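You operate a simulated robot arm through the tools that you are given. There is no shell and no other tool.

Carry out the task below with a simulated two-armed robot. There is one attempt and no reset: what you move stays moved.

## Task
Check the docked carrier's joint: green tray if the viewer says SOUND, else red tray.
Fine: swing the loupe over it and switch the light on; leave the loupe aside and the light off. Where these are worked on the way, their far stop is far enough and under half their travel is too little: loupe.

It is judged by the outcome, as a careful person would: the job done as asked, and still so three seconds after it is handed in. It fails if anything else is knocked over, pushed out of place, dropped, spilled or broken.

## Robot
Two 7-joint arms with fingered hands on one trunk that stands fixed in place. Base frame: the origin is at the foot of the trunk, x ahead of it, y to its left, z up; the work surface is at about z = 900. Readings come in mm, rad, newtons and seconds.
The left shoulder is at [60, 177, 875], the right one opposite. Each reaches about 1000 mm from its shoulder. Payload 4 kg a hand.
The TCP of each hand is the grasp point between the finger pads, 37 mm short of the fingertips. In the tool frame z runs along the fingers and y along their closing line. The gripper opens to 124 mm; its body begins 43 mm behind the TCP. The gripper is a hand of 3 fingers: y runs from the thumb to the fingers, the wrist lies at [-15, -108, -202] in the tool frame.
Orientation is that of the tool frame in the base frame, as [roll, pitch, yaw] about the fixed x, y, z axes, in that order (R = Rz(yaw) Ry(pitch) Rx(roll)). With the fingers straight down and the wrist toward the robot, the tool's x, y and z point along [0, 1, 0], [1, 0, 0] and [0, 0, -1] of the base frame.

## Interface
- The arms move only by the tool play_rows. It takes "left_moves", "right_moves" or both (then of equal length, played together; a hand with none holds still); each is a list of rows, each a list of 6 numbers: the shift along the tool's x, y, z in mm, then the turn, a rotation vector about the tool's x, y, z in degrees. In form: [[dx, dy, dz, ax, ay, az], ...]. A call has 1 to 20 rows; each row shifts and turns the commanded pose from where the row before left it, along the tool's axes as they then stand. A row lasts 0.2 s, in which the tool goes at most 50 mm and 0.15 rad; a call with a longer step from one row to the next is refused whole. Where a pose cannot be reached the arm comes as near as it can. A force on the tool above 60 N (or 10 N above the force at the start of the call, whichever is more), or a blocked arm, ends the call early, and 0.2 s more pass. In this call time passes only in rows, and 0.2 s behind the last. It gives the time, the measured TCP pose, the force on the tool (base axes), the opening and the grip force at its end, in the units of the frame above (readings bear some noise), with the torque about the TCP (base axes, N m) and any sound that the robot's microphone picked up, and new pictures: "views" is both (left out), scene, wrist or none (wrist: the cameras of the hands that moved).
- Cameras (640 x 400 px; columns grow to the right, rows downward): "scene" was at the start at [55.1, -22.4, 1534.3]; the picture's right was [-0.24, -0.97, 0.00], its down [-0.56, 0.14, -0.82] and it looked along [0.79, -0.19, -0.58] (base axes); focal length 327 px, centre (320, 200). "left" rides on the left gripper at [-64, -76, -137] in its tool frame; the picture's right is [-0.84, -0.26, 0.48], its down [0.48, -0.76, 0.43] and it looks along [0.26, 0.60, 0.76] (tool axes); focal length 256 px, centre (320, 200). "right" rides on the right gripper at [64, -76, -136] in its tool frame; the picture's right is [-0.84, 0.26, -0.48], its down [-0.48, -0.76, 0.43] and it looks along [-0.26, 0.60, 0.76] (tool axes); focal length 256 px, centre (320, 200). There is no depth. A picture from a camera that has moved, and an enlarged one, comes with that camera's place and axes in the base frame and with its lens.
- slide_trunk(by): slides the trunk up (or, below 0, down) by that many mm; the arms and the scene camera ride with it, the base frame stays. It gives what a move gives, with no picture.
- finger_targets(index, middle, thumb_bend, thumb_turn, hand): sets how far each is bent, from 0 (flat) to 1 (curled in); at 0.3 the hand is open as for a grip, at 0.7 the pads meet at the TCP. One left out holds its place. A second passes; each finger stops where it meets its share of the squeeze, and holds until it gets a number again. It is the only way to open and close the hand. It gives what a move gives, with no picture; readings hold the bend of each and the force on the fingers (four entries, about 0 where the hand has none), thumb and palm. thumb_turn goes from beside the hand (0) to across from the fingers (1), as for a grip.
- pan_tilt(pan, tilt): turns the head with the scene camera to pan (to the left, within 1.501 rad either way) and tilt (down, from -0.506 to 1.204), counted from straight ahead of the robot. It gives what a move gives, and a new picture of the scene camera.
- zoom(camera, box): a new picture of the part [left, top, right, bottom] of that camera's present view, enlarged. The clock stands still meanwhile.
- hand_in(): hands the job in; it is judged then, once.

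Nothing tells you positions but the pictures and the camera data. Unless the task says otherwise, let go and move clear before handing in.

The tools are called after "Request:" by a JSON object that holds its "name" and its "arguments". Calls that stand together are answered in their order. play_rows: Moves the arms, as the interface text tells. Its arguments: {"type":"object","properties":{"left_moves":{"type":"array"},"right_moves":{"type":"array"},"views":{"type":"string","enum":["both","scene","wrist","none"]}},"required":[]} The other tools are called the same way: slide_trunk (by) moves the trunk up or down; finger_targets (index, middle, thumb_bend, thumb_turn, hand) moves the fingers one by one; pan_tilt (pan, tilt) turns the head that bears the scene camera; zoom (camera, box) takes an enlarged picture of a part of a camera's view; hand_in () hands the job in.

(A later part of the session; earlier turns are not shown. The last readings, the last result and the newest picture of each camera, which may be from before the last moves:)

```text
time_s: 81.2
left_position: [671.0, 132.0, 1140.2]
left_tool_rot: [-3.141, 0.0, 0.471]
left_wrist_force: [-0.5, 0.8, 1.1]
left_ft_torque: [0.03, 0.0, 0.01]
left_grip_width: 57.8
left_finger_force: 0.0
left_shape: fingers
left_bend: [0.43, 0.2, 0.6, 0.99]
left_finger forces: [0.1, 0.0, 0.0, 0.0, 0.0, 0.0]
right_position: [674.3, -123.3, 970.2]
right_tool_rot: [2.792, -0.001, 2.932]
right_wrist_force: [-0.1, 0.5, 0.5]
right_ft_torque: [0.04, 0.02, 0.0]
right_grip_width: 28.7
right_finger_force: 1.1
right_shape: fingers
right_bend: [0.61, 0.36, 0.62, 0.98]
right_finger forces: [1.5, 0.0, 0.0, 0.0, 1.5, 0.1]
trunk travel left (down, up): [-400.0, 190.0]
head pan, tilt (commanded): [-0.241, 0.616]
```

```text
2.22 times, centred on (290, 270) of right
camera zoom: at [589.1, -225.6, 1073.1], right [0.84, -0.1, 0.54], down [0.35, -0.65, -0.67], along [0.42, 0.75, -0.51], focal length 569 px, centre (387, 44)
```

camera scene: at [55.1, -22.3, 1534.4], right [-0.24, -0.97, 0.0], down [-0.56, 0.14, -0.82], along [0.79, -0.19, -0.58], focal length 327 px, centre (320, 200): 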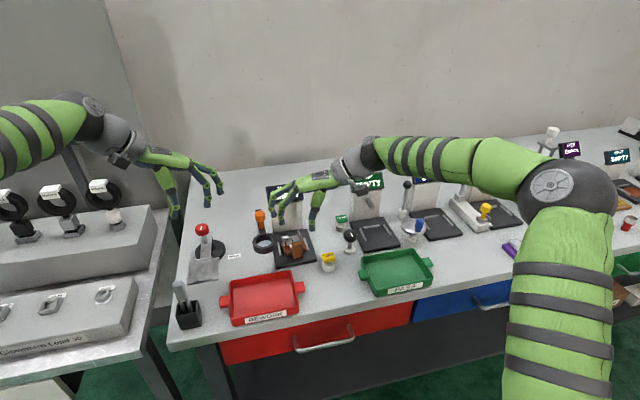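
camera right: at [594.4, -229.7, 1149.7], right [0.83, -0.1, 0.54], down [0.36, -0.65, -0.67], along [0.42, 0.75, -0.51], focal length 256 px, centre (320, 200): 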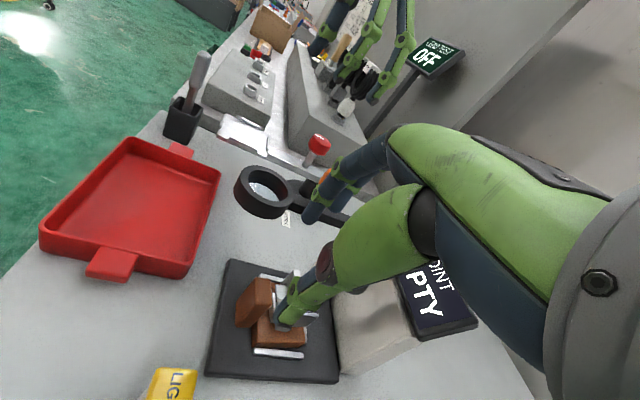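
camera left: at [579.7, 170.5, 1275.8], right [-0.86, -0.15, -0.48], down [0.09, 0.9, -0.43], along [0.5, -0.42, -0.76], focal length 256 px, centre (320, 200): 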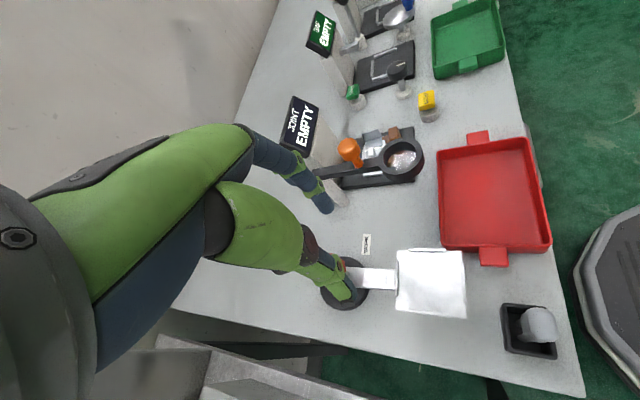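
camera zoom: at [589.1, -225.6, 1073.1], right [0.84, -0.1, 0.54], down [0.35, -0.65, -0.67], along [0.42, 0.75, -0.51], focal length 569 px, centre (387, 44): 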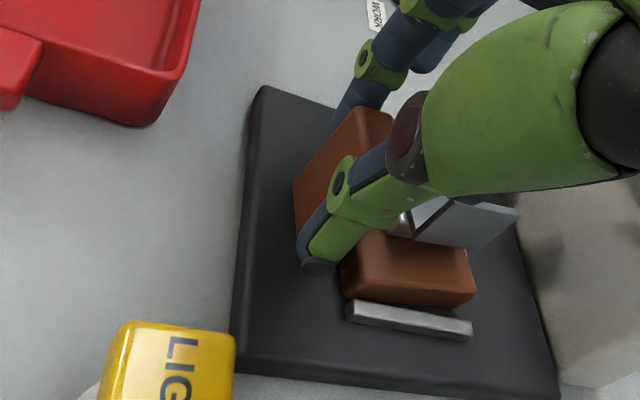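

Both digits touch with 1.5 N each and the carrier hasn't moved. I'll tighten in steps and watch for tilting.

Request:
{"name": "finger_targets", "arguments": {"hand": "right", "index": 0.68, "thumb_bend": 0.68}}

Request:
{"name": "zoom", "arguments": {"camera": "scene", "box": [265, 210, 325, 270]}}

Request:
{"name": "zoom", "arguments": {"camera": "right", "box": [200, 180, 380, 360]}}

```text
time_s: 82.2
left_position: [670.9, 130.4, 1140.0]
left_tool_rot: [-3.141, -0.001, 0.472]
left_wrist_force: [-0.5, -0.3, 0.4]
left_ft_torque: [-0.01, 0.01, -0.03]
left_grip_width: 57.5
left_finger_force: 0.1
left_shape: fingers
left_bend: [0.43, 0.2, 0.6, 0.99]
left_finger forces: [0.0, 0.0, 0.0, 0.0, 0.0, 0.0]
right_position: [673.9, -123.4, 970.1]
right_tool_rot: [2.791, 0.0, 2.932]
right_wrist_force: [0.6, -0.5, 1.6]
right_ft_torque: [0.14, 0.0, 0.03]
right_grip_width: 26.4
right_finger_force: 7.9
right_shape: fingers
right_bend: [0.61, 0.36, 0.66, 0.97]
right_finger forces: [8.0, 0.1, 0.0, 0.0, 8.7, 0.0]
trunk travel left (down, up): [-400.0, 190.0]
head pan, tilt (commanded): [-0.241, 0.616]
```

```text
6.67 times, centred on (295, 240) of scene
camera zoom: at [55.0, -22.4, 1534.4], right [-0.24, -0.97, 0.0], down [-0.56, 0.14, -0.82], along [0.79, -0.19, -0.58], focal length 2179 px, centre (487, -67)
```

zoom: 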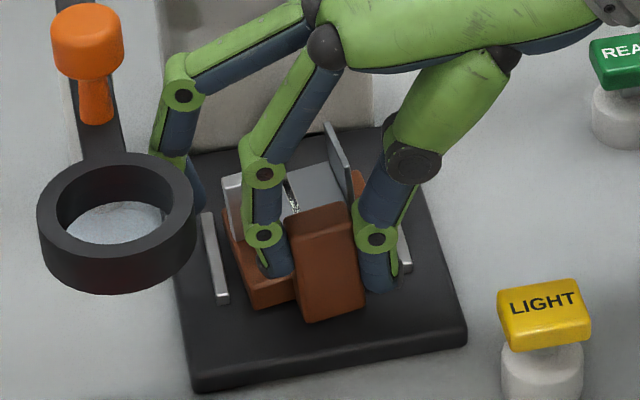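

```text
2.22 times, centred on (290, 270) of right
camera zoom: at [588.9, -225.7, 1073.2], right [0.83, -0.1, 0.54], down [0.36, -0.65, -0.67], along [0.42, 0.75, -0.51], focal length 569 px, centre (387, 44)
```

zoom: 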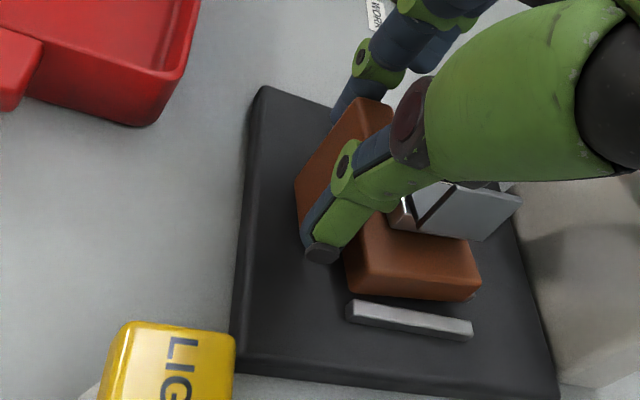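

At 8 N the block starts to lean with its top toward the left, so slightly more hand tilt (~26°) will balance it. I'll loosen, let it settle, re-tilt by 6° and lower ~5 mm.

Request:
{"name": "finger_targets", "arguments": {"hand": "right", "index": 0.6, "thumb_bend": 0.61}}

Request:
{"name": "finger_targets", "arguments": {"hand": "right", "index": 0.56, "thumb_bend": 0.56}}

Request:
{"name": "play_rows", "arguments": {"right_moves": [[0, 0, 0, -3, 0, 0], [0, 0, 0, -3, 0, 0], [0, -2.2, 1.7, 0, 0, 0], [0, -2.2, 1.8, 0, 0, 0], [0, 0, 0, 0, 0, 0]], "views": "none"}}

Request:
{"name": "zoom", "arguments": {"camera": "scene", "box": [265, 210, 325, 270]}}

Request:
{"name": "zoom", "arguments": {"camera": "right", "box": [200, 180, 380, 360]}}

```text
time_s: 83.2
left_position: [670.7, 131.9, 1140.0]
left_tool_rot: [-3.142, 0.0, 0.47]
left_wrist_force: [0.1, -0.4, 0.2]
left_ft_torque: [-0.01, -0.04, 0.0]
left_grip_width: 57.5
left_finger_force: 0.0
left_shape: fingers
left_bend: [0.43, 0.2, 0.6, 0.99]
left_finger forces: [0.1, 0.0, 0.1, 0.0, 0.1, 0.0]
right_position: [674.3, -121.9, 969.3]
right_tool_rot: [2.793, -0.001, 2.933]
right_wrist_force: [0.1, -0.1, -0.3]
right_ft_torque: [0.0, 0.0, 0.02]
right_grip_width: 30.2
right_finger_force: 0.4
right_shape: fingers
right_bend: [0.6, 0.36, 0.61, 0.98]
right_finger forces: [0.4, 0.0, 0.1, 0.0, 0.2, 0.0]
trunk travel left (down, up): [-400.0, 190.0]
head pan, tilt (commanded): [-0.241, 0.616]
```

```text
time_s: 84.2
left_position: [670.8, 132.7, 1140.4]
left_tool_rot: [3.141, 0.001, 0.473]
left_wrist_force: [-0.3, -0.7, 0.0]
left_ft_torque: [-0.01, -0.04, -0.01]
left_grip_width: 57.7
left_finger_force: 0.1
left_shape: fingers
left_bend: [0.43, 0.2, 0.6, 0.99]
left_finger forces: [0.1, 0.0, 0.0, 0.0, 0.0, 0.0]
right_position: [673.9, -123.6, 969.7]
right_tool_rot: [2.792, 0.0, 2.932]
right_wrist_force: [-0.5, -0.4, 0.2]
right_ft_torque: [0.01, 0.0, 0.03]
right_grip_width: 43.0
right_finger_force: 0.1
right_shape: fingers
right_bend: [0.56, 0.36, 0.56, 0.98]
right_finger forces: [0.0, 0.0, 0.1, 0.1, 0.1, 0.1]
trunk travel left (down, up): [-400.0, 190.0]
head pan, tilt (commanded): [-0.241, 0.616]
```

```text
time_s: 85.4
left_position: [670.9, 131.0, 1140.0]
left_tool_rot: [-3.141, -0.001, 0.471]
left_wrist_force: [-0.3, -0.6, -0.2]
left_ft_torque: [-0.02, -0.03, -0.01]
left_grip_width: 57.6
left_finger_force: 0.1
left_shape: fingers
left_bend: [0.43, 0.2, 0.6, 0.99]
left_finger forces: [0.0, 0.0, 0.1, 0.1, 0.1, 0.0]
right_position: [673.5, -125.7, 964.8]
right_tool_rot: [2.687, -0.001, 2.934]
right_wrist_force: [-0.4, -0.4, 0.0]
right_ft_torque: [0.01, 0.0, -0.01]
right_grip_width: 43.3
right_finger_force: 0.1
right_shape: fingers
right_bend: [0.56, 0.36, 0.56, 0.98]
right_finger forces: [0.0, 0.0, 0.0, 0.0, 0.1, 0.0]
trunk travel left (down, up): [-400.0, 190.0]
head pan, tilt (commanded): [-0.241, 0.616]
```

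```text
6.67 times, centred on (295, 240) of scene
camera zoom: at [55.2, -22.4, 1534.3], right [-0.24, -0.97, 0.0], down [-0.56, 0.14, -0.82], along [0.79, -0.19, -0.58], focal length 2179 px, centre (487, -67)
```

zoom: 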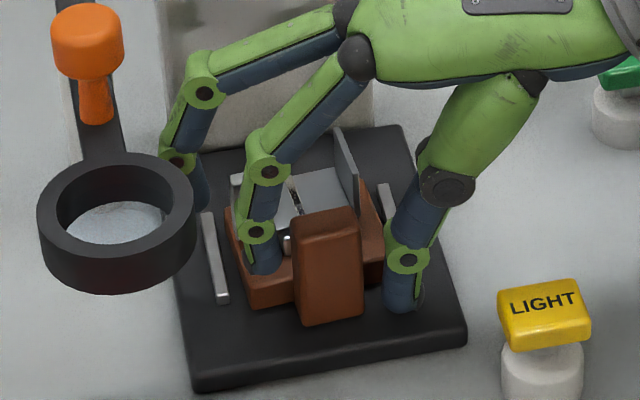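

```text
2.22 times, centred on (290, 270) of right
camera zoom: at [586.1, -237.7, 1055.0], right [0.82, -0.16, 0.55], down [0.37, -0.58, -0.72], along [0.43, 0.8, -0.42], focal length 569 px, centre (387, 44)
```

zoom: 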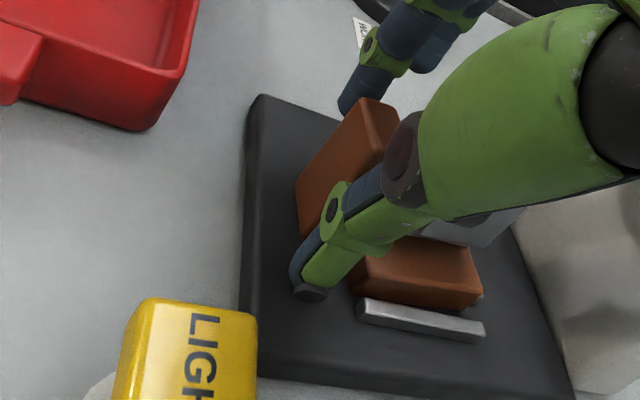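

The carrier is level again. The hand should shift ~3 mm left and 2 mm up for equal gaps; then I'll close gently.

Request:
{"name": "play_rows", "arguments": {"right_moves": [[0.6, 3.5, -0.5, 0, 0, 0], [0, 0, 0, 0, 0, 0]], "views": "none"}}

Request:
{"name": "finger_targets", "arguments": {"hand": "right", "index": 0.61, "thumb_bend": 0.61}}

Request:
{"name": "finger_targets", "arguments": {"hand": "right", "index": 0.66, "thumb_bend": 0.66}}

Request:
{"name": "zoom", "arguments": {"camera": "scene", "box": [265, 210, 325, 270]}}

Request:
{"name": "zoom", "arguments": {"camera": "right", "box": [200, 180, 380, 360]}}

```text
time_s: 86.0
left_position: [670.7, 131.2, 1139.5]
left_tool_rot: [3.141, -0.002, 0.47]
left_wrist_force: [0.0, -0.6, 0.6]
left_ft_torque: [0.0, -0.02, 0.0]
left_grip_width: 57.6
left_finger_force: 0.0
left_shape: fingers
left_bend: [0.43, 0.2, 0.6, 0.99]
left_finger forces: [0.0, 0.1, 0.0, 0.0, 0.1, 0.0]
right_position: [674.0, -122.0, 967.1]
right_tool_rot: [2.689, 0.0, 2.932]
right_wrist_force: [0.5, 0.5, -0.1]
right_ft_torque: [0.03, -0.03, 0.0]
right_grip_width: 43.1
right_finger_force: 0.0
right_shape: fingers
right_bend: [0.56, 0.36, 0.56, 0.98]
right_finger forces: [0.0, 0.0, 0.1, 0.0, 0.0, 0.0]
trunk travel left (down, up): [-400.0, 190.0]
head pan, tilt (commanded): [-0.241, 0.616]
```

```text
time_s: 87.0
left_position: [670.6, 131.4, 1140.8]
left_tool_rot: [3.141, -0.001, 0.471]
left_wrist_force: [-0.3, -0.5, -0.3]
left_ft_torque: [-0.04, 0.0, -0.02]
left_grip_width: 57.4
left_finger_force: 0.0
left_shape: fingers
left_bend: [0.43, 0.2, 0.6, 0.99]
left_finger forces: [0.1, 0.1, 0.0, 0.0, 0.1, 0.1]
right_position: [674.5, -120.8, 966.5]
right_tool_rot: [2.687, 0.001, 2.934]
right_wrist_force: [0.1, -0.4, -0.8]
right_ft_torque: [-0.01, -0.01, 0.01]
right_grip_width: 29.8
right_finger_force: 0.6
right_shape: fingers
right_bend: [0.61, 0.36, 0.61, 0.98]
right_finger forces: [0.6, 0.1, 0.0, 0.0, 0.6, 0.1]
trunk travel left (down, up): [-400.0, 190.0]
head pan, tilt (commanded): [-0.241, 0.616]
```

```text
time_s: 88.0
left_position: [671.6, 131.6, 1139.8]
left_tool_rot: [-3.141, 0.0, 0.473]
left_wrist_force: [0.1, 0.2, 0.7]
left_ft_torque: [0.02, -0.01, 0.03]
left_grip_width: 57.3
left_finger_force: 0.1
left_shape: fingers
left_bend: [0.43, 0.2, 0.6, 0.99]
left_finger forces: [0.1, 0.1, 0.0, 0.0, 0.1, 0.1]
right_position: [673.7, -123.0, 967.0]
right_tool_rot: [2.687, 0.0, 2.932]
right_wrist_force: [0.0, 0.7, 1.0]
right_ft_torque: [0.01, -0.01, 0.06]
right_grip_width: 27.0
right_finger_force: 4.9
right_shape: fingers
right_bend: [0.62, 0.36, 0.64, 0.97]
right_finger forces: [5.2, 0.0, 0.1, 0.0, 5.2, 0.0]
trunk travel left (down, up): [-400.0, 190.0]
head pan, tilt (commanded): [-0.241, 0.616]
```

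```text
6.67 times, centred on (295, 240) of scene
camera zoom: at [55.2, -22.4, 1534.3], right [-0.24, -0.97, 0.0], down [-0.56, 0.14, -0.82], along [0.79, -0.19, -0.58], focal length 2179 px, centre (487, -67)
```

zoom: 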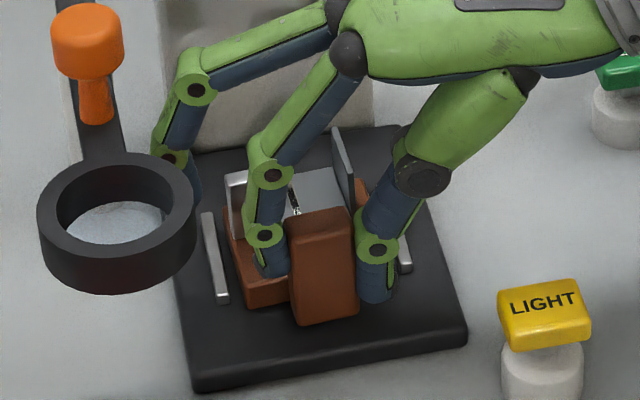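

```text
2.22 times, centred on (290, 270) of right
camera zoom: at [586.4, -234.8, 1056.9], right [0.82, -0.16, 0.55], down [0.37, -0.58, -0.72], along [0.43, 0.8, -0.42], focal length 569 px, centre (387, 44)
```

zoom: 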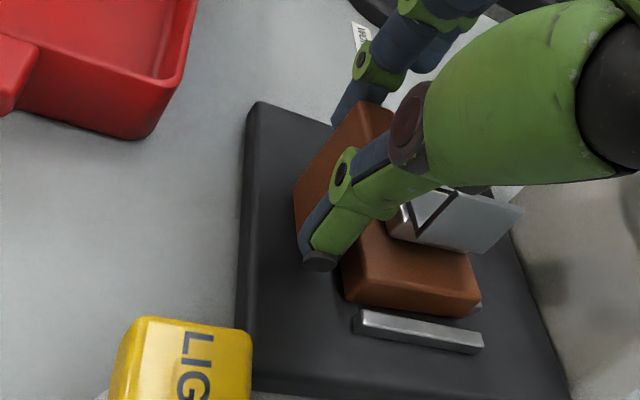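

At 5 N each the block is still upright. I'll tighten a bit more and check once again.

Request:
{"name": "finger_targets", "arguments": {"hand": "right", "index": 0.71, "thumb_bend": 0.7}}

Request:
{"name": "zoom", "arguments": {"camera": "scene", "box": [265, 210, 325, 270]}}

Request:
{"name": "zoom", "arguments": {"camera": "right", "box": [200, 180, 380, 360]}}

```text
time_s: 89.0
left_position: [671.5, 132.0, 1139.8]
left_tool_rot: [3.141, 0.001, 0.47]
left_wrist_force: [-0.6, 0.8, 0.5]
left_ft_torque: [-0.01, 0.01, 0.01]
left_grip_width: 57.6
left_finger_force: 0.1
left_shape: fingers
left_bend: [0.43, 0.2, 0.6, 0.99]
left_finger forces: [0.0, 0.1, 0.0, 0.0, 0.1, 0.0]
right_position: [674.3, -122.4, 966.8]
right_tool_rot: [2.687, -0.001, 2.933]
right_wrist_force: [-0.3, -0.5, -0.7]
right_ft_torque: [0.01, 0.01, 0.0]
right_grip_width: 24.9
right_finger_force: 12.2
right_shape: fingers
right_bend: [0.61, 0.36, 0.66, 0.97]
right_finger forces: [12.2, 0.0, 0.0, 0.0, 12.1, 0.0]
trunk travel left (down, up): [-400.0, 190.0]
head pan, tilt (commanded): [-0.241, 0.616]
```

```text
6.67 times, centred on (295, 240) of scene
camera zoom: at [55.3, -22.4, 1534.3], right [-0.24, -0.97, 0.0], down [-0.56, 0.14, -0.82], along [0.79, -0.19, -0.58], focal length 2179 px, centre (487, -67)
```

zoom: 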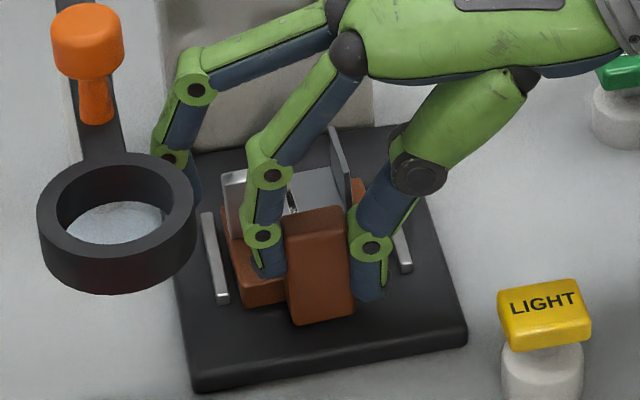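

```text
2.22 times, centred on (290, 270) of right
camera zoom: at [586.4, -234.8, 1056.9], right [0.82, -0.16, 0.55], down [0.37, -0.58, -0.72], along [0.43, 0.8, -0.42], focal length 569 px, centre (387, 44)
```

zoom: 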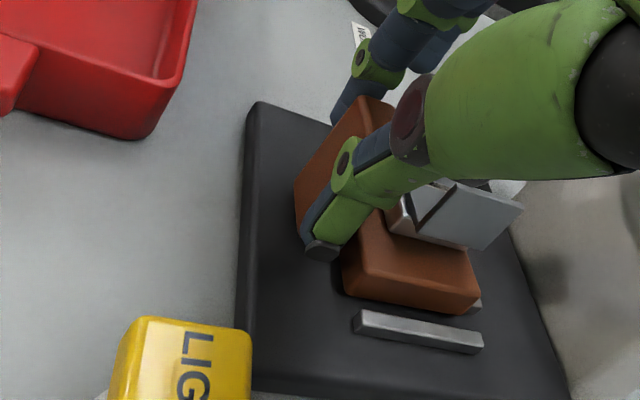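

Grip is 12 N each with the carrier practically level. Test lift of ~10 mm.

Request:
{"name": "play_rows", "arguments": {"right_moves": [[0, 1.3, -2.7, 0, 0, 0], [0, 1.5, -3.1, 0, 0, 0], [0, 1.5, -3.1, 0, 0, 0], [0, 0, 0, 0, 0, 0]], "views": "none"}}

Request:
{"name": "zoom", "arguments": {"camera": "scene", "box": [265, 210, 325, 270]}}

Request:
{"name": "zoom", "arguments": {"camera": "right", "box": [200, 180, 380, 360]}}

Request:
{"name": "zoom", "arguments": {"camera": "left", "box": [320, 80, 440, 200]}}

```text
time_s: 90.0
left_position: [671.7, 132.1, 1139.3]
left_tool_rot: [3.14, 0.001, 0.47]
left_wrist_force: [-0.3, -0.5, -0.2]
left_ft_torque: [-0.02, 0.02, -0.02]
left_grip_width: 57.5
left_finger_force: 0.2
left_shape: fingers
left_bend: [0.43, 0.2, 0.6, 0.99]
left_finger forces: [0.0, 0.0, 0.0, 0.0, 0.0, 0.0]
right_position: [673.8, -122.6, 977.6]
right_tool_rot: [2.689, 0.0, 2.932]
right_wrist_force: [0.6, 0.2, -1.6]
right_ft_torque: [-0.07, 0.01, -0.01]
right_grip_width: 25.0
right_finger_force: 11.5
right_shape: fingers
right_bend: [0.61, 0.36, 0.66, 0.97]
right_finger forces: [12.3, 0.0, 0.0, 0.0, 12.3, 0.0]
trunk travel left (down, up): [-400.0, 190.0]
head pan, tilt (commanded): [-0.241, 0.616]
```

```text
6.67 times, centred on (295, 240) of scene
camera zoom: at [55.3, -22.4, 1534.3], right [-0.24, -0.97, 0.0], down [-0.56, 0.14, -0.82], along [0.79, -0.19, -0.58], focal length 2179 px, centre (487, -67)
```

zoom: 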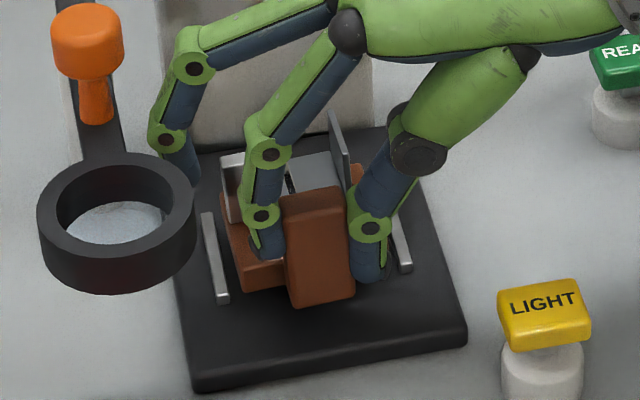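

```text
2.22 times, centred on (290, 270) of right
camera zoom: at [586.5, -234.9, 1066.9], right [0.82, -0.16, 0.55], down [0.37, -0.58, -0.72], along [0.43, 0.8, -0.42], focal length 569 px, centre (387, 44)
```

zoom: 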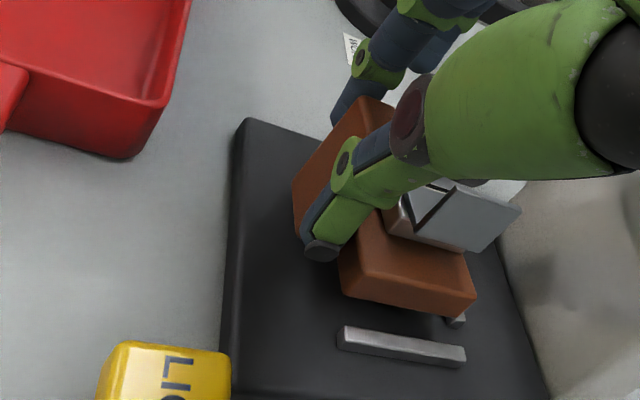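

```text
3.33 times, centred on (380, 140) of left
camera zoom: at [580.0, 170.5, 1275.7], right [-0.86, -0.15, -0.48], down [0.09, 0.9, -0.43], along [0.5, -0.42, -0.76], focal length 853 px, centre (120, 400)
```

zoom: 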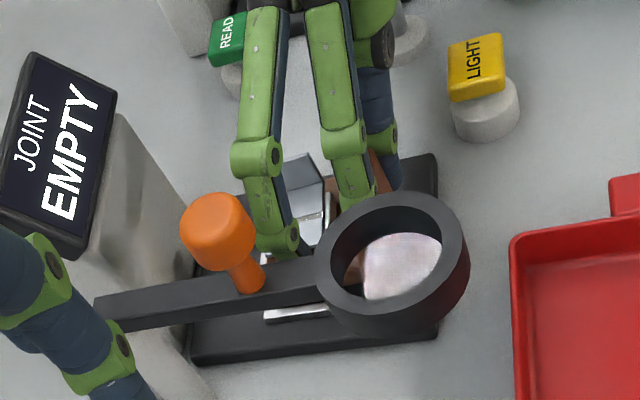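

The carrier came up level, held firmly (~0.16 kg). I'll lift a bit more straight up, then up and to the right, away from the loupe.

Request:
{"name": "play_rows", "arguments": {"right_moves": [[0, 3.5, -7.2, 0, 0, 0], [0, 3.5, -7.2, 0, 0, 0], [-1.7, -2.65, -12.4, 0, 0, 0], [-1.7, -2.65, -12.4, 0, 0, 0], [-1.7, -2.65, -12.4, 0, 0, 0], [-1.7, -2.65, -12.4, 0, 0, 0], [-1.7, -2.65, -12.4, 0, 0, 0], [0, 0, 0, 0, 0, 0]], "views": "both"}}

Request:
{"name": "zoom", "arguments": {"camera": "scene", "box": [250, 170, 350, 270]}}

```text
time_s: 91.8
left_position: [671.6, 131.9, 1140.0]
left_tool_rot: [3.14, -0.001, 0.472]
left_wrist_force: [-0.3, -0.8, 0.4]
left_ft_torque: [0.0, -0.03, -0.01]
left_grip_width: 57.7
left_finger_force: 0.1
left_shape: fingers
left_bend: [0.43, 0.2, 0.6, 0.99]
left_finger forces: [0.0, 0.1, 0.1, 0.0, 0.0, 0.1]
right_position: [673.8, -163.6, 1043.0]
right_tool_rot: [2.689, 0.0, 2.932]
right_wrist_force: [-0.7, 0.1, -2.1]
right_ft_torque: [0.01, 0.07, 0.01]
right_grip_width: 24.9
right_finger_force: 11.7
right_shape: fingers
right_bend: [0.61, 0.36, 0.66, 0.97]
right_finger forces: [12.3, 0.0, 0.0, 0.1, 12.3, 0.1]
trunk travel left (down, up): [-400.0, 190.0]
head pan, tilt (commanded): [-0.241, 0.616]
camera scene: at [55.3, -22.4, 1534.3], right [-0.24, -0.97, 0.0], down [-0.56, 0.14, -0.82], along [0.79, -0.19, -0.58], focal length 327 px, centre (320, 200)
camera right: at [586.7, -275.0, 1132.9], right [0.82, -0.16, 0.55], down [0.37, -0.58, -0.72], along [0.43, 0.8, -0.42], focal length 256 px, centre (320, 200)
```

scene: 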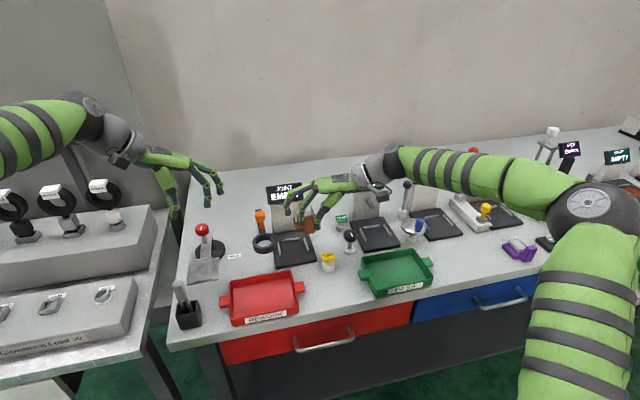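
right: 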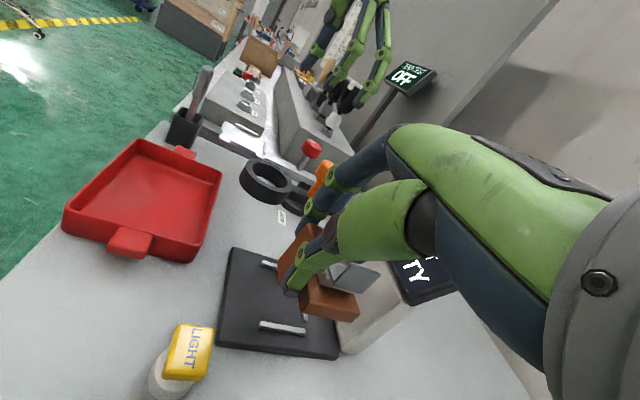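

```text
4.00 times, centred on (300, 220) of scene
camera zoom: at [55.3, -22.4, 1534.3], right [-0.24, -0.97, 0.0], down [-0.56, 0.14, -0.82], along [0.79, -0.19, -0.58], focal length 1307 px, centre (400, 120)
```

zoom: 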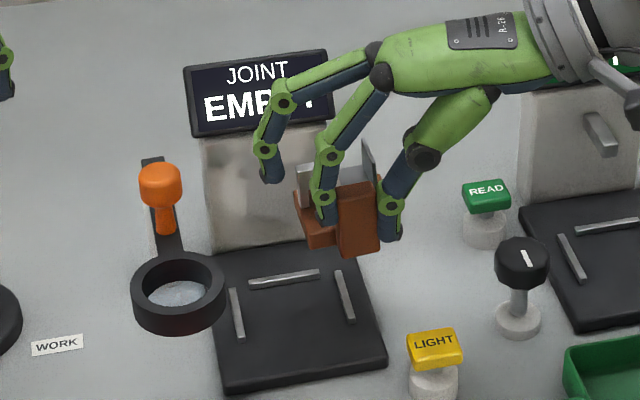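

The carrier is secure. Before traversing, I'll measure the green tray's inner area.

Request:
{"name": "zoom", "arguments": {"camera": "scene", "box": [340, 230, 450, 310]}}

Request:
{"name": "zoom", "arguments": {"camera": "left", "box": [400, 0, 540, 120]}}

```text
5.00 times, centred on (395, 270) of scene
camera zoom: at [55.3, -22.4, 1534.3], right [-0.24, -0.97, 0.0], down [-0.56, 0.14, -0.82], along [0.79, -0.19, -0.58], focal length 1634 px, centre (-55, -150)
```

zoom: 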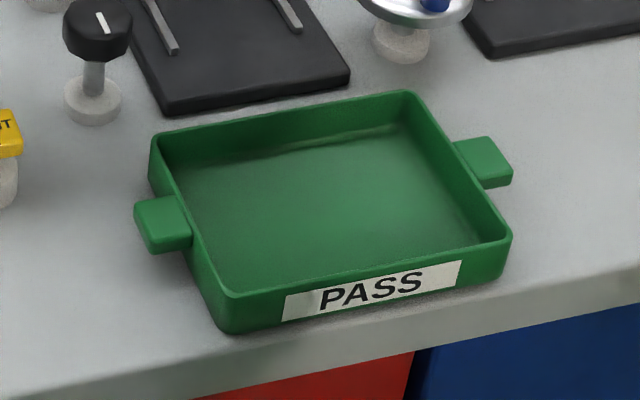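

```text
3.33 times, centred on (470, 60) of left
camera zoom: at [580.0, 170.5, 1275.7], right [-0.86, -0.15, -0.48], down [0.09, 0.9, -0.43], along [0.5, -0.42, -0.76], focal length 853 px, centre (-180, 667)
```

zoom: 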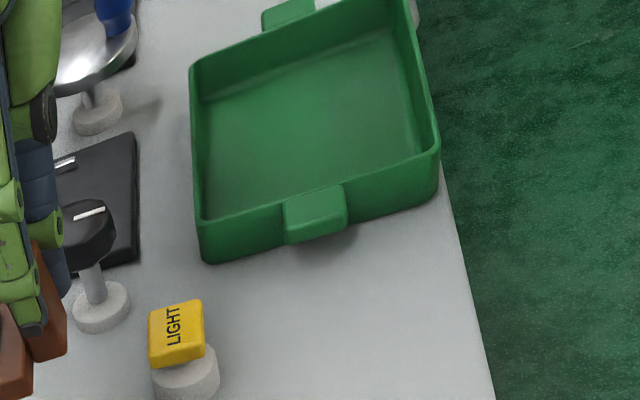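

The tray's rim spans about x 507–612, y −268 to −411 (rim z≈930). The carrier fits with the best margins if turned 90°, so I'll first move up and over toward the tray, then rotate.

Request:
{"name": "play_rows", "arguments": {"right_moves": [[2.7, -6.8, -7.2, 0, 0, 0], [5.5, -13.5, -14.5, 0, 0, 0], [5.5, -13.5, -14.5, 0, 0, 0], [5.5, -13.5, -14.5, 0, 0, 0], [5.5, -13.5, -14.5, 0, 0, 0], [5.5, -13.5, -14.5, 0, 0, 0], [5.5, -13.5, -14.5, 0, 0, 0], [5.5, -13.5, -14.5, 0, 0, 0], [2.7, -6.8, -7.2, 0, 0, 0], [0, 0, 0, 0, 0, 0]], "views": "both"}}

Request:
{"name": "zoom", "arguments": {"camera": "scene", "box": [310, 160, 430, 280]}}

```text
time_s: 94.0
left_position: [671.6, 131.2, 1138.7]
left_tool_rot: [-3.141, 0.001, 0.472]
left_wrist_force: [0.3, -0.2, 1.5]
left_ft_torque: [-0.03, 0.04, 0.05]
left_grip_width: 57.3
left_finger_force: 0.0
left_shape: fingers
left_bend: [0.43, 0.2, 0.6, 0.99]
left_finger forces: [0.1, 0.1, 0.0, 0.0, 0.0, 0.0]
right_position: [599.6, -299.0, 1100.7]
right_tool_rot: [2.687, 0.0, 2.933]
right_wrist_force: [0.3, -0.2, -1.6]
right_ft_torque: [-0.07, 0.01, 0.04]
right_grip_width: 24.9
right_finger_force: 12.5
right_shape: fingers
right_bend: [0.61, 0.36, 0.66, 0.97]
right_finger forces: [12.2, 0.0, 0.0, 0.1, 12.1, 0.1]
trunk travel left (down, up): [-400.0, 190.0]
head pan, tilt (commanded): [-0.241, 0.616]
camera scene: at [55.3, -22.4, 1534.3], right [-0.24, -0.97, 0.0], down [-0.56, 0.14, -0.82], along [0.79, -0.19, -0.58], focal length 327 px, centre (320, 200)
camera right: at [513.0, -410.3, 1190.3], right [0.82, -0.16, 0.55], down [0.37, -0.58, -0.72], along [0.43, 0.8, -0.42], focal length 256 px, centre (320, 200)
```

scene: 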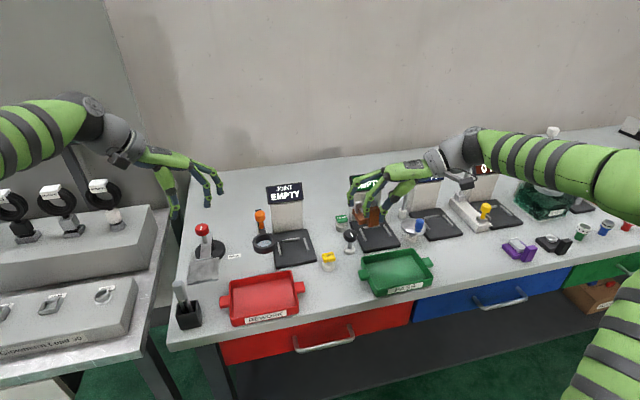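
right: 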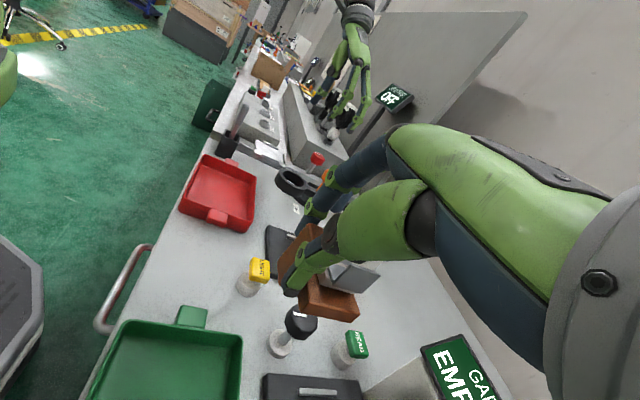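

```text
3.33 times, centred on (370, 220) of scene
camera zoom: at [55.3, -22.4, 1534.3], right [-0.24, -0.97, 0.0], down [-0.56, 0.14, -0.82], along [0.79, -0.19, -0.58], focal length 1089 px, centre (153, 133)
```

zoom: 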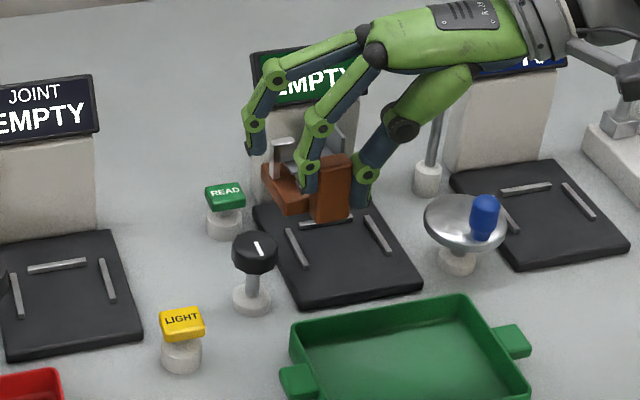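

The grip is stable. Now I'll rotate the hand about the vertical axis by 90° (clockwise) in two halves.

Request:
{"name": "play_rows", "arguments": {"right_moves": [[0, 0, 0, 0, -3.29, 6.74], [0, 0, 0, 0, -3.29, 6.74], [0, 0, 0, 0, -3.29, 6.74], [0, 0, 0, 0, -3.29, 6.74], [0, 0, 0, 0, -3.29, 6.74], [0, 0, 0, 0, -3.29, 6.74], [0, 0, 0, 0, 0, 0]], "views": "scene"}}

```text
time_s: 95.6
left_position: [671.1, 132.0, 1138.6]
left_tool_rot: [-3.141, 0.0, 0.47]
left_wrist_force: [0.3, 0.5, -1.0]
left_ft_torque: [0.02, 0.0, -0.01]
left_grip_width: 57.5
left_finger_force: 0.1
left_shape: fingers
left_bend: [0.43, 0.2, 0.6, 0.99]
left_finger forces: [0.1, 0.1, 0.0, 0.0, 0.0, 0.0]
right_position: [599.8, -298.8, 1098.5]
right_tool_rot: [2.688, 0.001, 2.144]
right_wrist_force: [0.2, 0.3, -2.0]
right_ft_torque: [0.03, 0.03, -0.02]
right_grip_width: 24.7
right_finger_force: 12.1
right_shape: fingers
right_bend: [0.61, 0.36, 0.66, 0.97]
right_finger forces: [12.0, 0.1, 0.0, 0.0, 11.9, 0.1]
trunk travel left (down, up): [-400.0, 190.0]
head pan, tilt (commanded): [-0.241, 0.616]
camera scene: at [55.3, -22.5, 1534.3], right [-0.24, -0.97, 0.0], down [-0.56, 0.14, -0.82], along [0.79, -0.19, -0.58], focal length 327 px, centre (320, 200)
```

scene: 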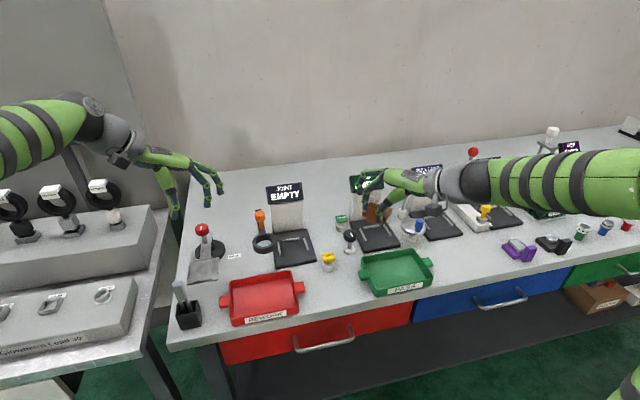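

Rotation is going well with a steady 12 N grip. I'll do the other half.

Request:
{"name": "play_rows", "arguments": {"right_moves": [[0, 0, 0, 0, -3.29, 6.74], [0, 0, 0, 0, -3.29, 6.74], [0, 0, 0, 0, -3.29, 6.74], [0, 0, 0, 0, -3.29, 6.74], [0, 0, 0, 0, -3.29, 6.74], [0, 0, 0, 0, -3.29, 6.74], [0, 0, 0, 0, 0, 0]], "views": "both"}}

Request:
{"name": "zoom", "arguments": {"camera": "scene", "box": [310, 160, 450, 290]}}

Request:
{"name": "zoom", "arguments": {"camera": "left", "box": [340, 0, 540, 120]}}

```text
time_s: 97.2
left_position: [672.8, 130.2, 1139.1]
left_tool_rot: [-3.14, 0.001, 0.472]
left_wrist_force: [0.2, -0.4, -0.1]
left_ft_torque: [0.02, 0.03, 0.02]
left_grip_width: 57.4
left_finger_force: 0.0
left_shape: fingers
left_bend: [0.43, 0.2, 0.6, 0.99]
left_finger forces: [0.0, 0.0, 0.0, 0.1, 0.1, 0.0]
right_position: [600.0, -299.7, 1105.7]
right_tool_rot: [2.689, -0.001, 1.36]
right_wrist_force: [0.1, 0.0, -1.3]
right_ft_torque: [0.07, 0.03, -0.01]
right_grip_width: 24.7
right_finger_force: 11.9
right_shape: fingers
right_bend: [0.61, 0.36, 0.66, 0.97]
right_finger forces: [11.9, 0.0, 0.0, 0.0, 11.9, 0.0]
right hand out of reach, approached as far as the arm can: row 4
trunk travel left (down, up): [-400.0, 190.0]
head pan, tilt (commanded): [-0.241, 0.616]
camera scene: at [55.7, -23.7, 1534.3], right [-0.24, -0.97, 0.0], down [-0.56, 0.14, -0.82], along [0.79, -0.19, -0.58], focal length 327 px, centre (320, 200)
camera right: at [490.0, -211.1, 1196.2], right [-0.16, -0.82, 0.55], down [-0.58, -0.37, -0.72], along [0.8, -0.43, -0.42], focal length 256 px, centre (320, 200)
```

scene: 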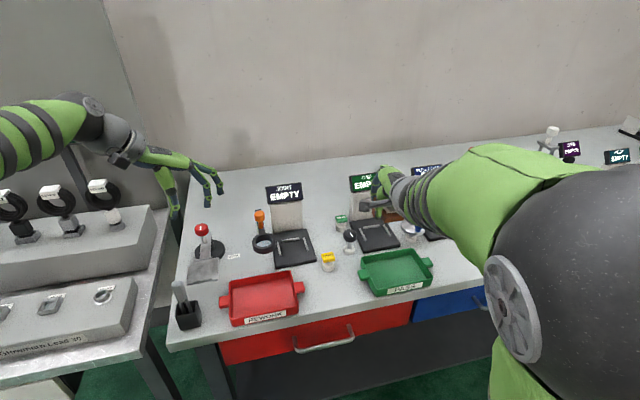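
right: 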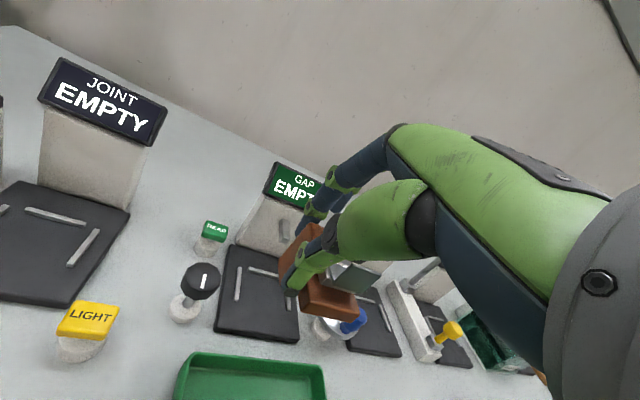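

```text
3.08 times, centred on (380, 225) of scene
camera zoom: at [55.7, -23.7, 1534.3], right [-0.24, -0.97, 0.0], down [-0.56, 0.14, -0.82], along [0.79, -0.19, -0.58], focal length 1006 px, centre (135, 123)
```

zoom: 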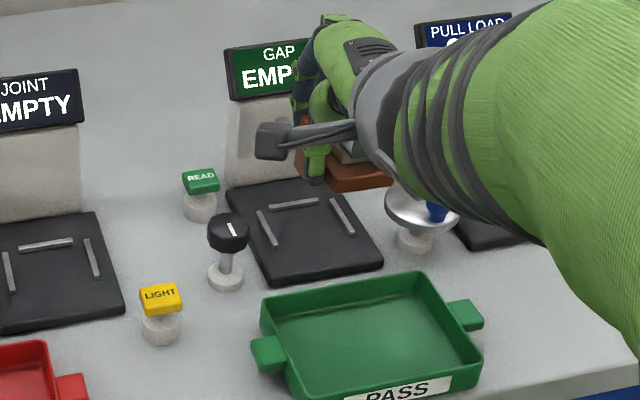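

```text
3.20 times, centred on (440, 60) of left
camera zoom: at [580.2, 169.2, 1275.8], right [-0.86, -0.15, -0.48], down [0.09, 0.9, -0.43], along [0.5, -0.42, -0.76], focal length 819 px, centre (-64, 648)
```

zoom: 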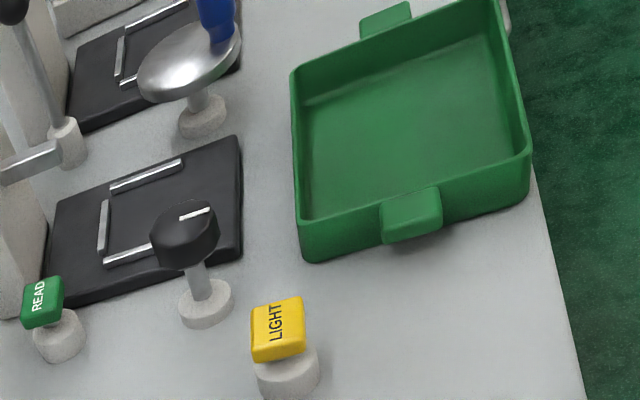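

The rotation completed (carrier still held, level). Now I'll move back toward the tray centre at this height and check reachability.

Request:
{"name": "play_rows", "arguments": {"right_moves": [[-4.9, -11.9, -5.8, 0, 0, 0], [-4.9, -11.9, -5.8, 0, 0, 0], [-4.9, -11.9, -5.8, 0, 0, 0], [-4.9, -11.9, -5.8, 0, 0, 0], [0, 0, 0, 0, 0, 0]], "views": "both"}}

Request:
{"name": "zoom", "arguments": {"camera": "right", "box": [180, 160, 420, 400]}}

```text
time_s: 98.4
left_position: [670.5, 131.8, 1139.8]
left_tool_rot: [-3.14, 0.001, 0.471]
left_wrist_force: [0.4, -0.4, 0.5]
left_ft_torque: [-0.03, 0.04, 0.01]
left_grip_width: 57.7
left_finger_force: 0.1
left_shape: fingers
left_bend: [0.43, 0.2, 0.6, 0.99]
left_finger forces: [0.1, 0.1, 0.0, 0.0, 0.0, 0.0]
right_position: [542.9, -306.4, 1107.1]
right_tool_rot: [2.688, 0.0, 1.362]
right_wrist_force: [0.9, -0.4, -0.6]
right_ft_torque: [0.02, 0.04, 0.02]
right_grip_width: 24.7
right_finger_force: 12.2
right_shape: fingers
right_bend: [0.61, 0.36, 0.66, 0.97]
right_finger forces: [11.8, 0.0, 0.1, 0.0, 11.7, 0.0]
trunk travel left (down, up): [-400.0, 190.0]
head pan, tilt (commanded): [-0.241, 0.616]
camera scene: at [55.2, -22.4, 1534.3], right [-0.24, -0.97, 0.0], down [-0.56, 0.14, -0.82], along [0.79, -0.19, -0.58], focal length 327 px, centre (320, 200)
camera right: at [433.1, -218.0, 1196.7], right [-0.16, -0.82, 0.55], down [-0.58, -0.37, -0.72], along [0.8, -0.43, -0.42], focal length 256 px, centre (320, 200)
```

scene: 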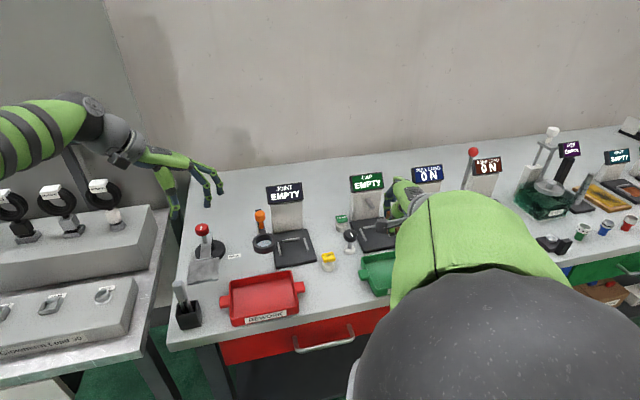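
right: 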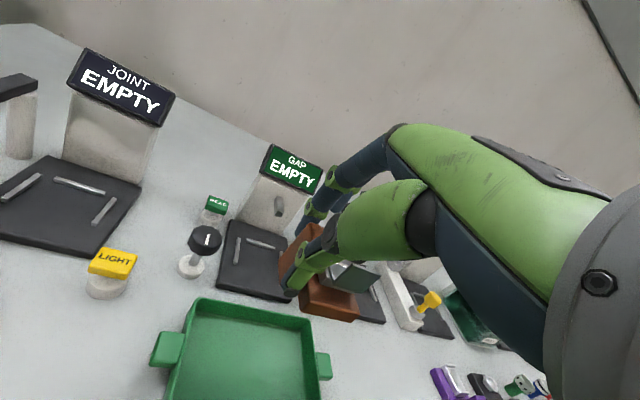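

```text
1.67 times, centred on (300, 280) of right
camera zoom: at [433.1, -218.0, 1196.7], right [-0.16, -0.82, 0.55], down [-0.58, -0.37, -0.72], along [0.8, -0.43, -0.42], focal length 427 px, centre (353, 67)
```

zoom: 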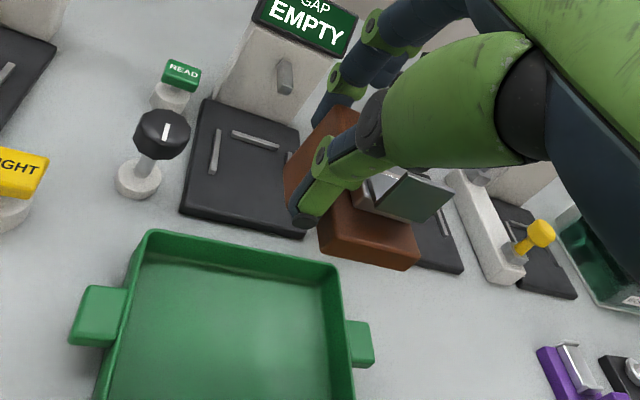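

The hand reached the spot above the tray, though the right elbow now blocks the scene camera. I'll use the left wrist camera as an outside view.

Request:
{"name": "zoom", "arguments": {"camera": "left", "box": [360, 0, 560, 130]}}

Request:
{"name": "play_rows", "arguments": {"left_moves": [[0, 0, -20, 0, 0, 0], [10, -20, -20, 0, 0, 0], [0, 0, 0, -6, 0, 0], [0, 0, 0, -6, 0, 0], [0, 0, 0, 0, 0, 0]], "views": "wrist"}}

```text
3.08 times, centred on (460, 65) of left
camera zoom: at [579.9, 170.4, 1275.7], right [-0.86, -0.15, -0.48], down [0.09, 0.9, -0.43], along [0.5, -0.42, -0.76], focal length 788 px, centre (-111, 615)
```

zoom: 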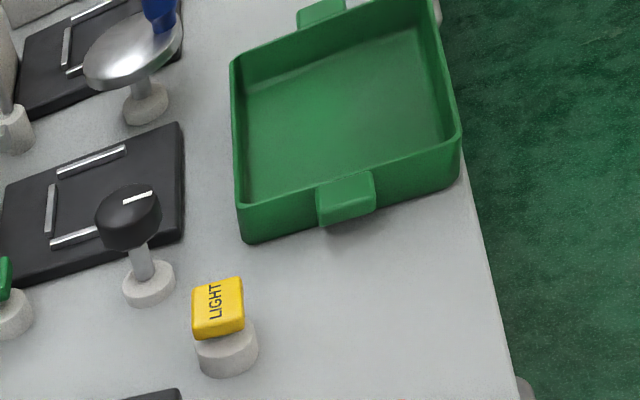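

```text
time_s: 99.6
left_position: [670.5, 151.9, 1177.9]
left_tool_rot: [2.933, 0.001, 0.47]
left_wrist_force: [-0.2, 0.1, -0.5]
left_ft_torque: [0.01, 0.01, 0.01]
left_grip_width: 57.5
left_finger_force: 0.0
left_shape: fingers
left_bend: [0.43, 0.2, 0.6, 0.99]
left_finger forces: [0.0, 0.0, 0.0, 0.0, 0.1, 0.0]
right_position: [543.9, -307.4, 1107.2]
right_tool_rot: [2.688, 0.0, 1.362]
right_wrist_force: [0.2, -0.2, -1.5]
right_ft_torque: [0.01, 0.04, -0.01]
right_grip_width: 24.7
right_finger_force: 11.5
right_shape: fingers
right_bend: [0.61, 0.36, 0.66, 0.97]
right_finger forces: [11.9, 0.0, 0.0, 0.1, 11.7, 0.0]
trunk travel left (down, up): [-400.0, 190.0]
head pan, tilt (commanded): [-0.241, 0.616]
camera left: at [567.7, 215.3, 1296.4], right [-0.81, -0.25, -0.53], down [0.13, 0.8, -0.58], along [0.56, -0.55, -0.62], focal length 256 px, centre (320, 200)
```

left: 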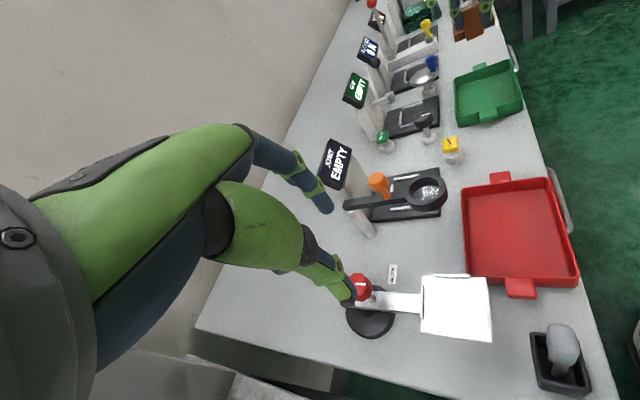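

Now the left camera sees both the tray and the carried piece at the top edge. Let me zoom to verify alignment.

Request:
{"name": "zoom", "arguments": {"camera": "left", "box": [430, 0, 550, 130]}}

```text
3.08 times, centred on (490, 65) of left
camera zoom: at [567.7, 215.3, 1296.4], right [-0.81, -0.25, -0.53], down [0.13, 0.8, -0.58], along [0.56, -0.55, -0.62], focal length 788 px, centre (-203, 615)
```

zoom: 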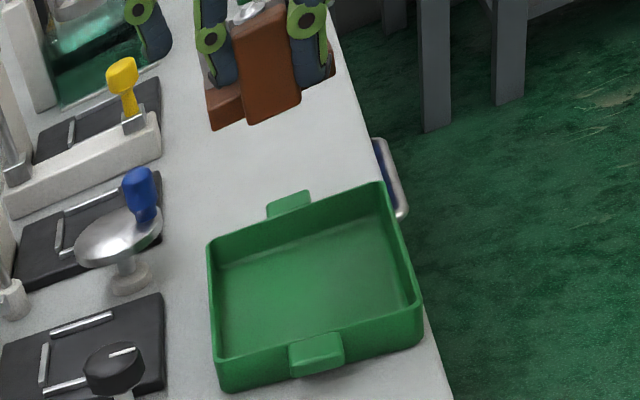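

Let me look more closely at the carried carrier's attitude with the right wrist camera.

Request:
{"name": "zoom", "arguments": {"camera": "right", "box": [260, 200, 400, 340]}}

Request:
{"name": "zoom", "arguments": {"camera": "left", "box": [440, 0, 520, 60]}}

```text
2.86 times, centred on (330, 270) of right
camera zoom: at [433.3, -218.1, 1196.7], right [-0.16, -0.82, 0.55], down [-0.58, -0.37, -0.72], along [0.8, -0.43, -0.42], focal length 731 px, centre (291, 0)
```

zoom: 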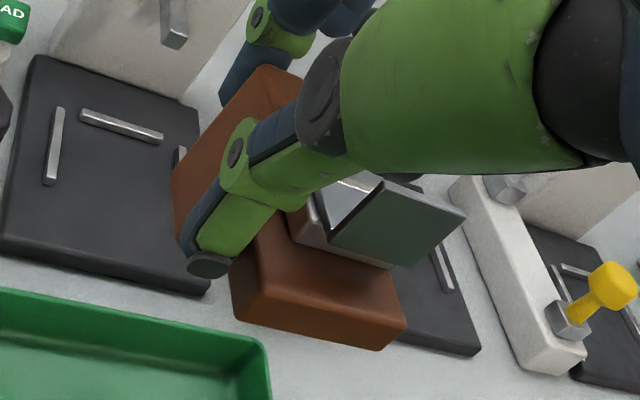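

```text
6.67 times, centred on (480, 30) of left
camera zoom: at [567.7, 215.3, 1296.4], right [-0.81, -0.25, -0.53], down [0.13, 0.8, -0.58], along [0.56, -0.55, -0.62], focal length 1707 px, centre (-747, 1333)
```

zoom: 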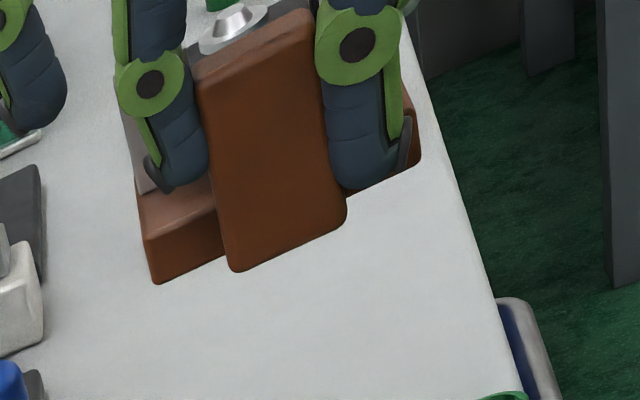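

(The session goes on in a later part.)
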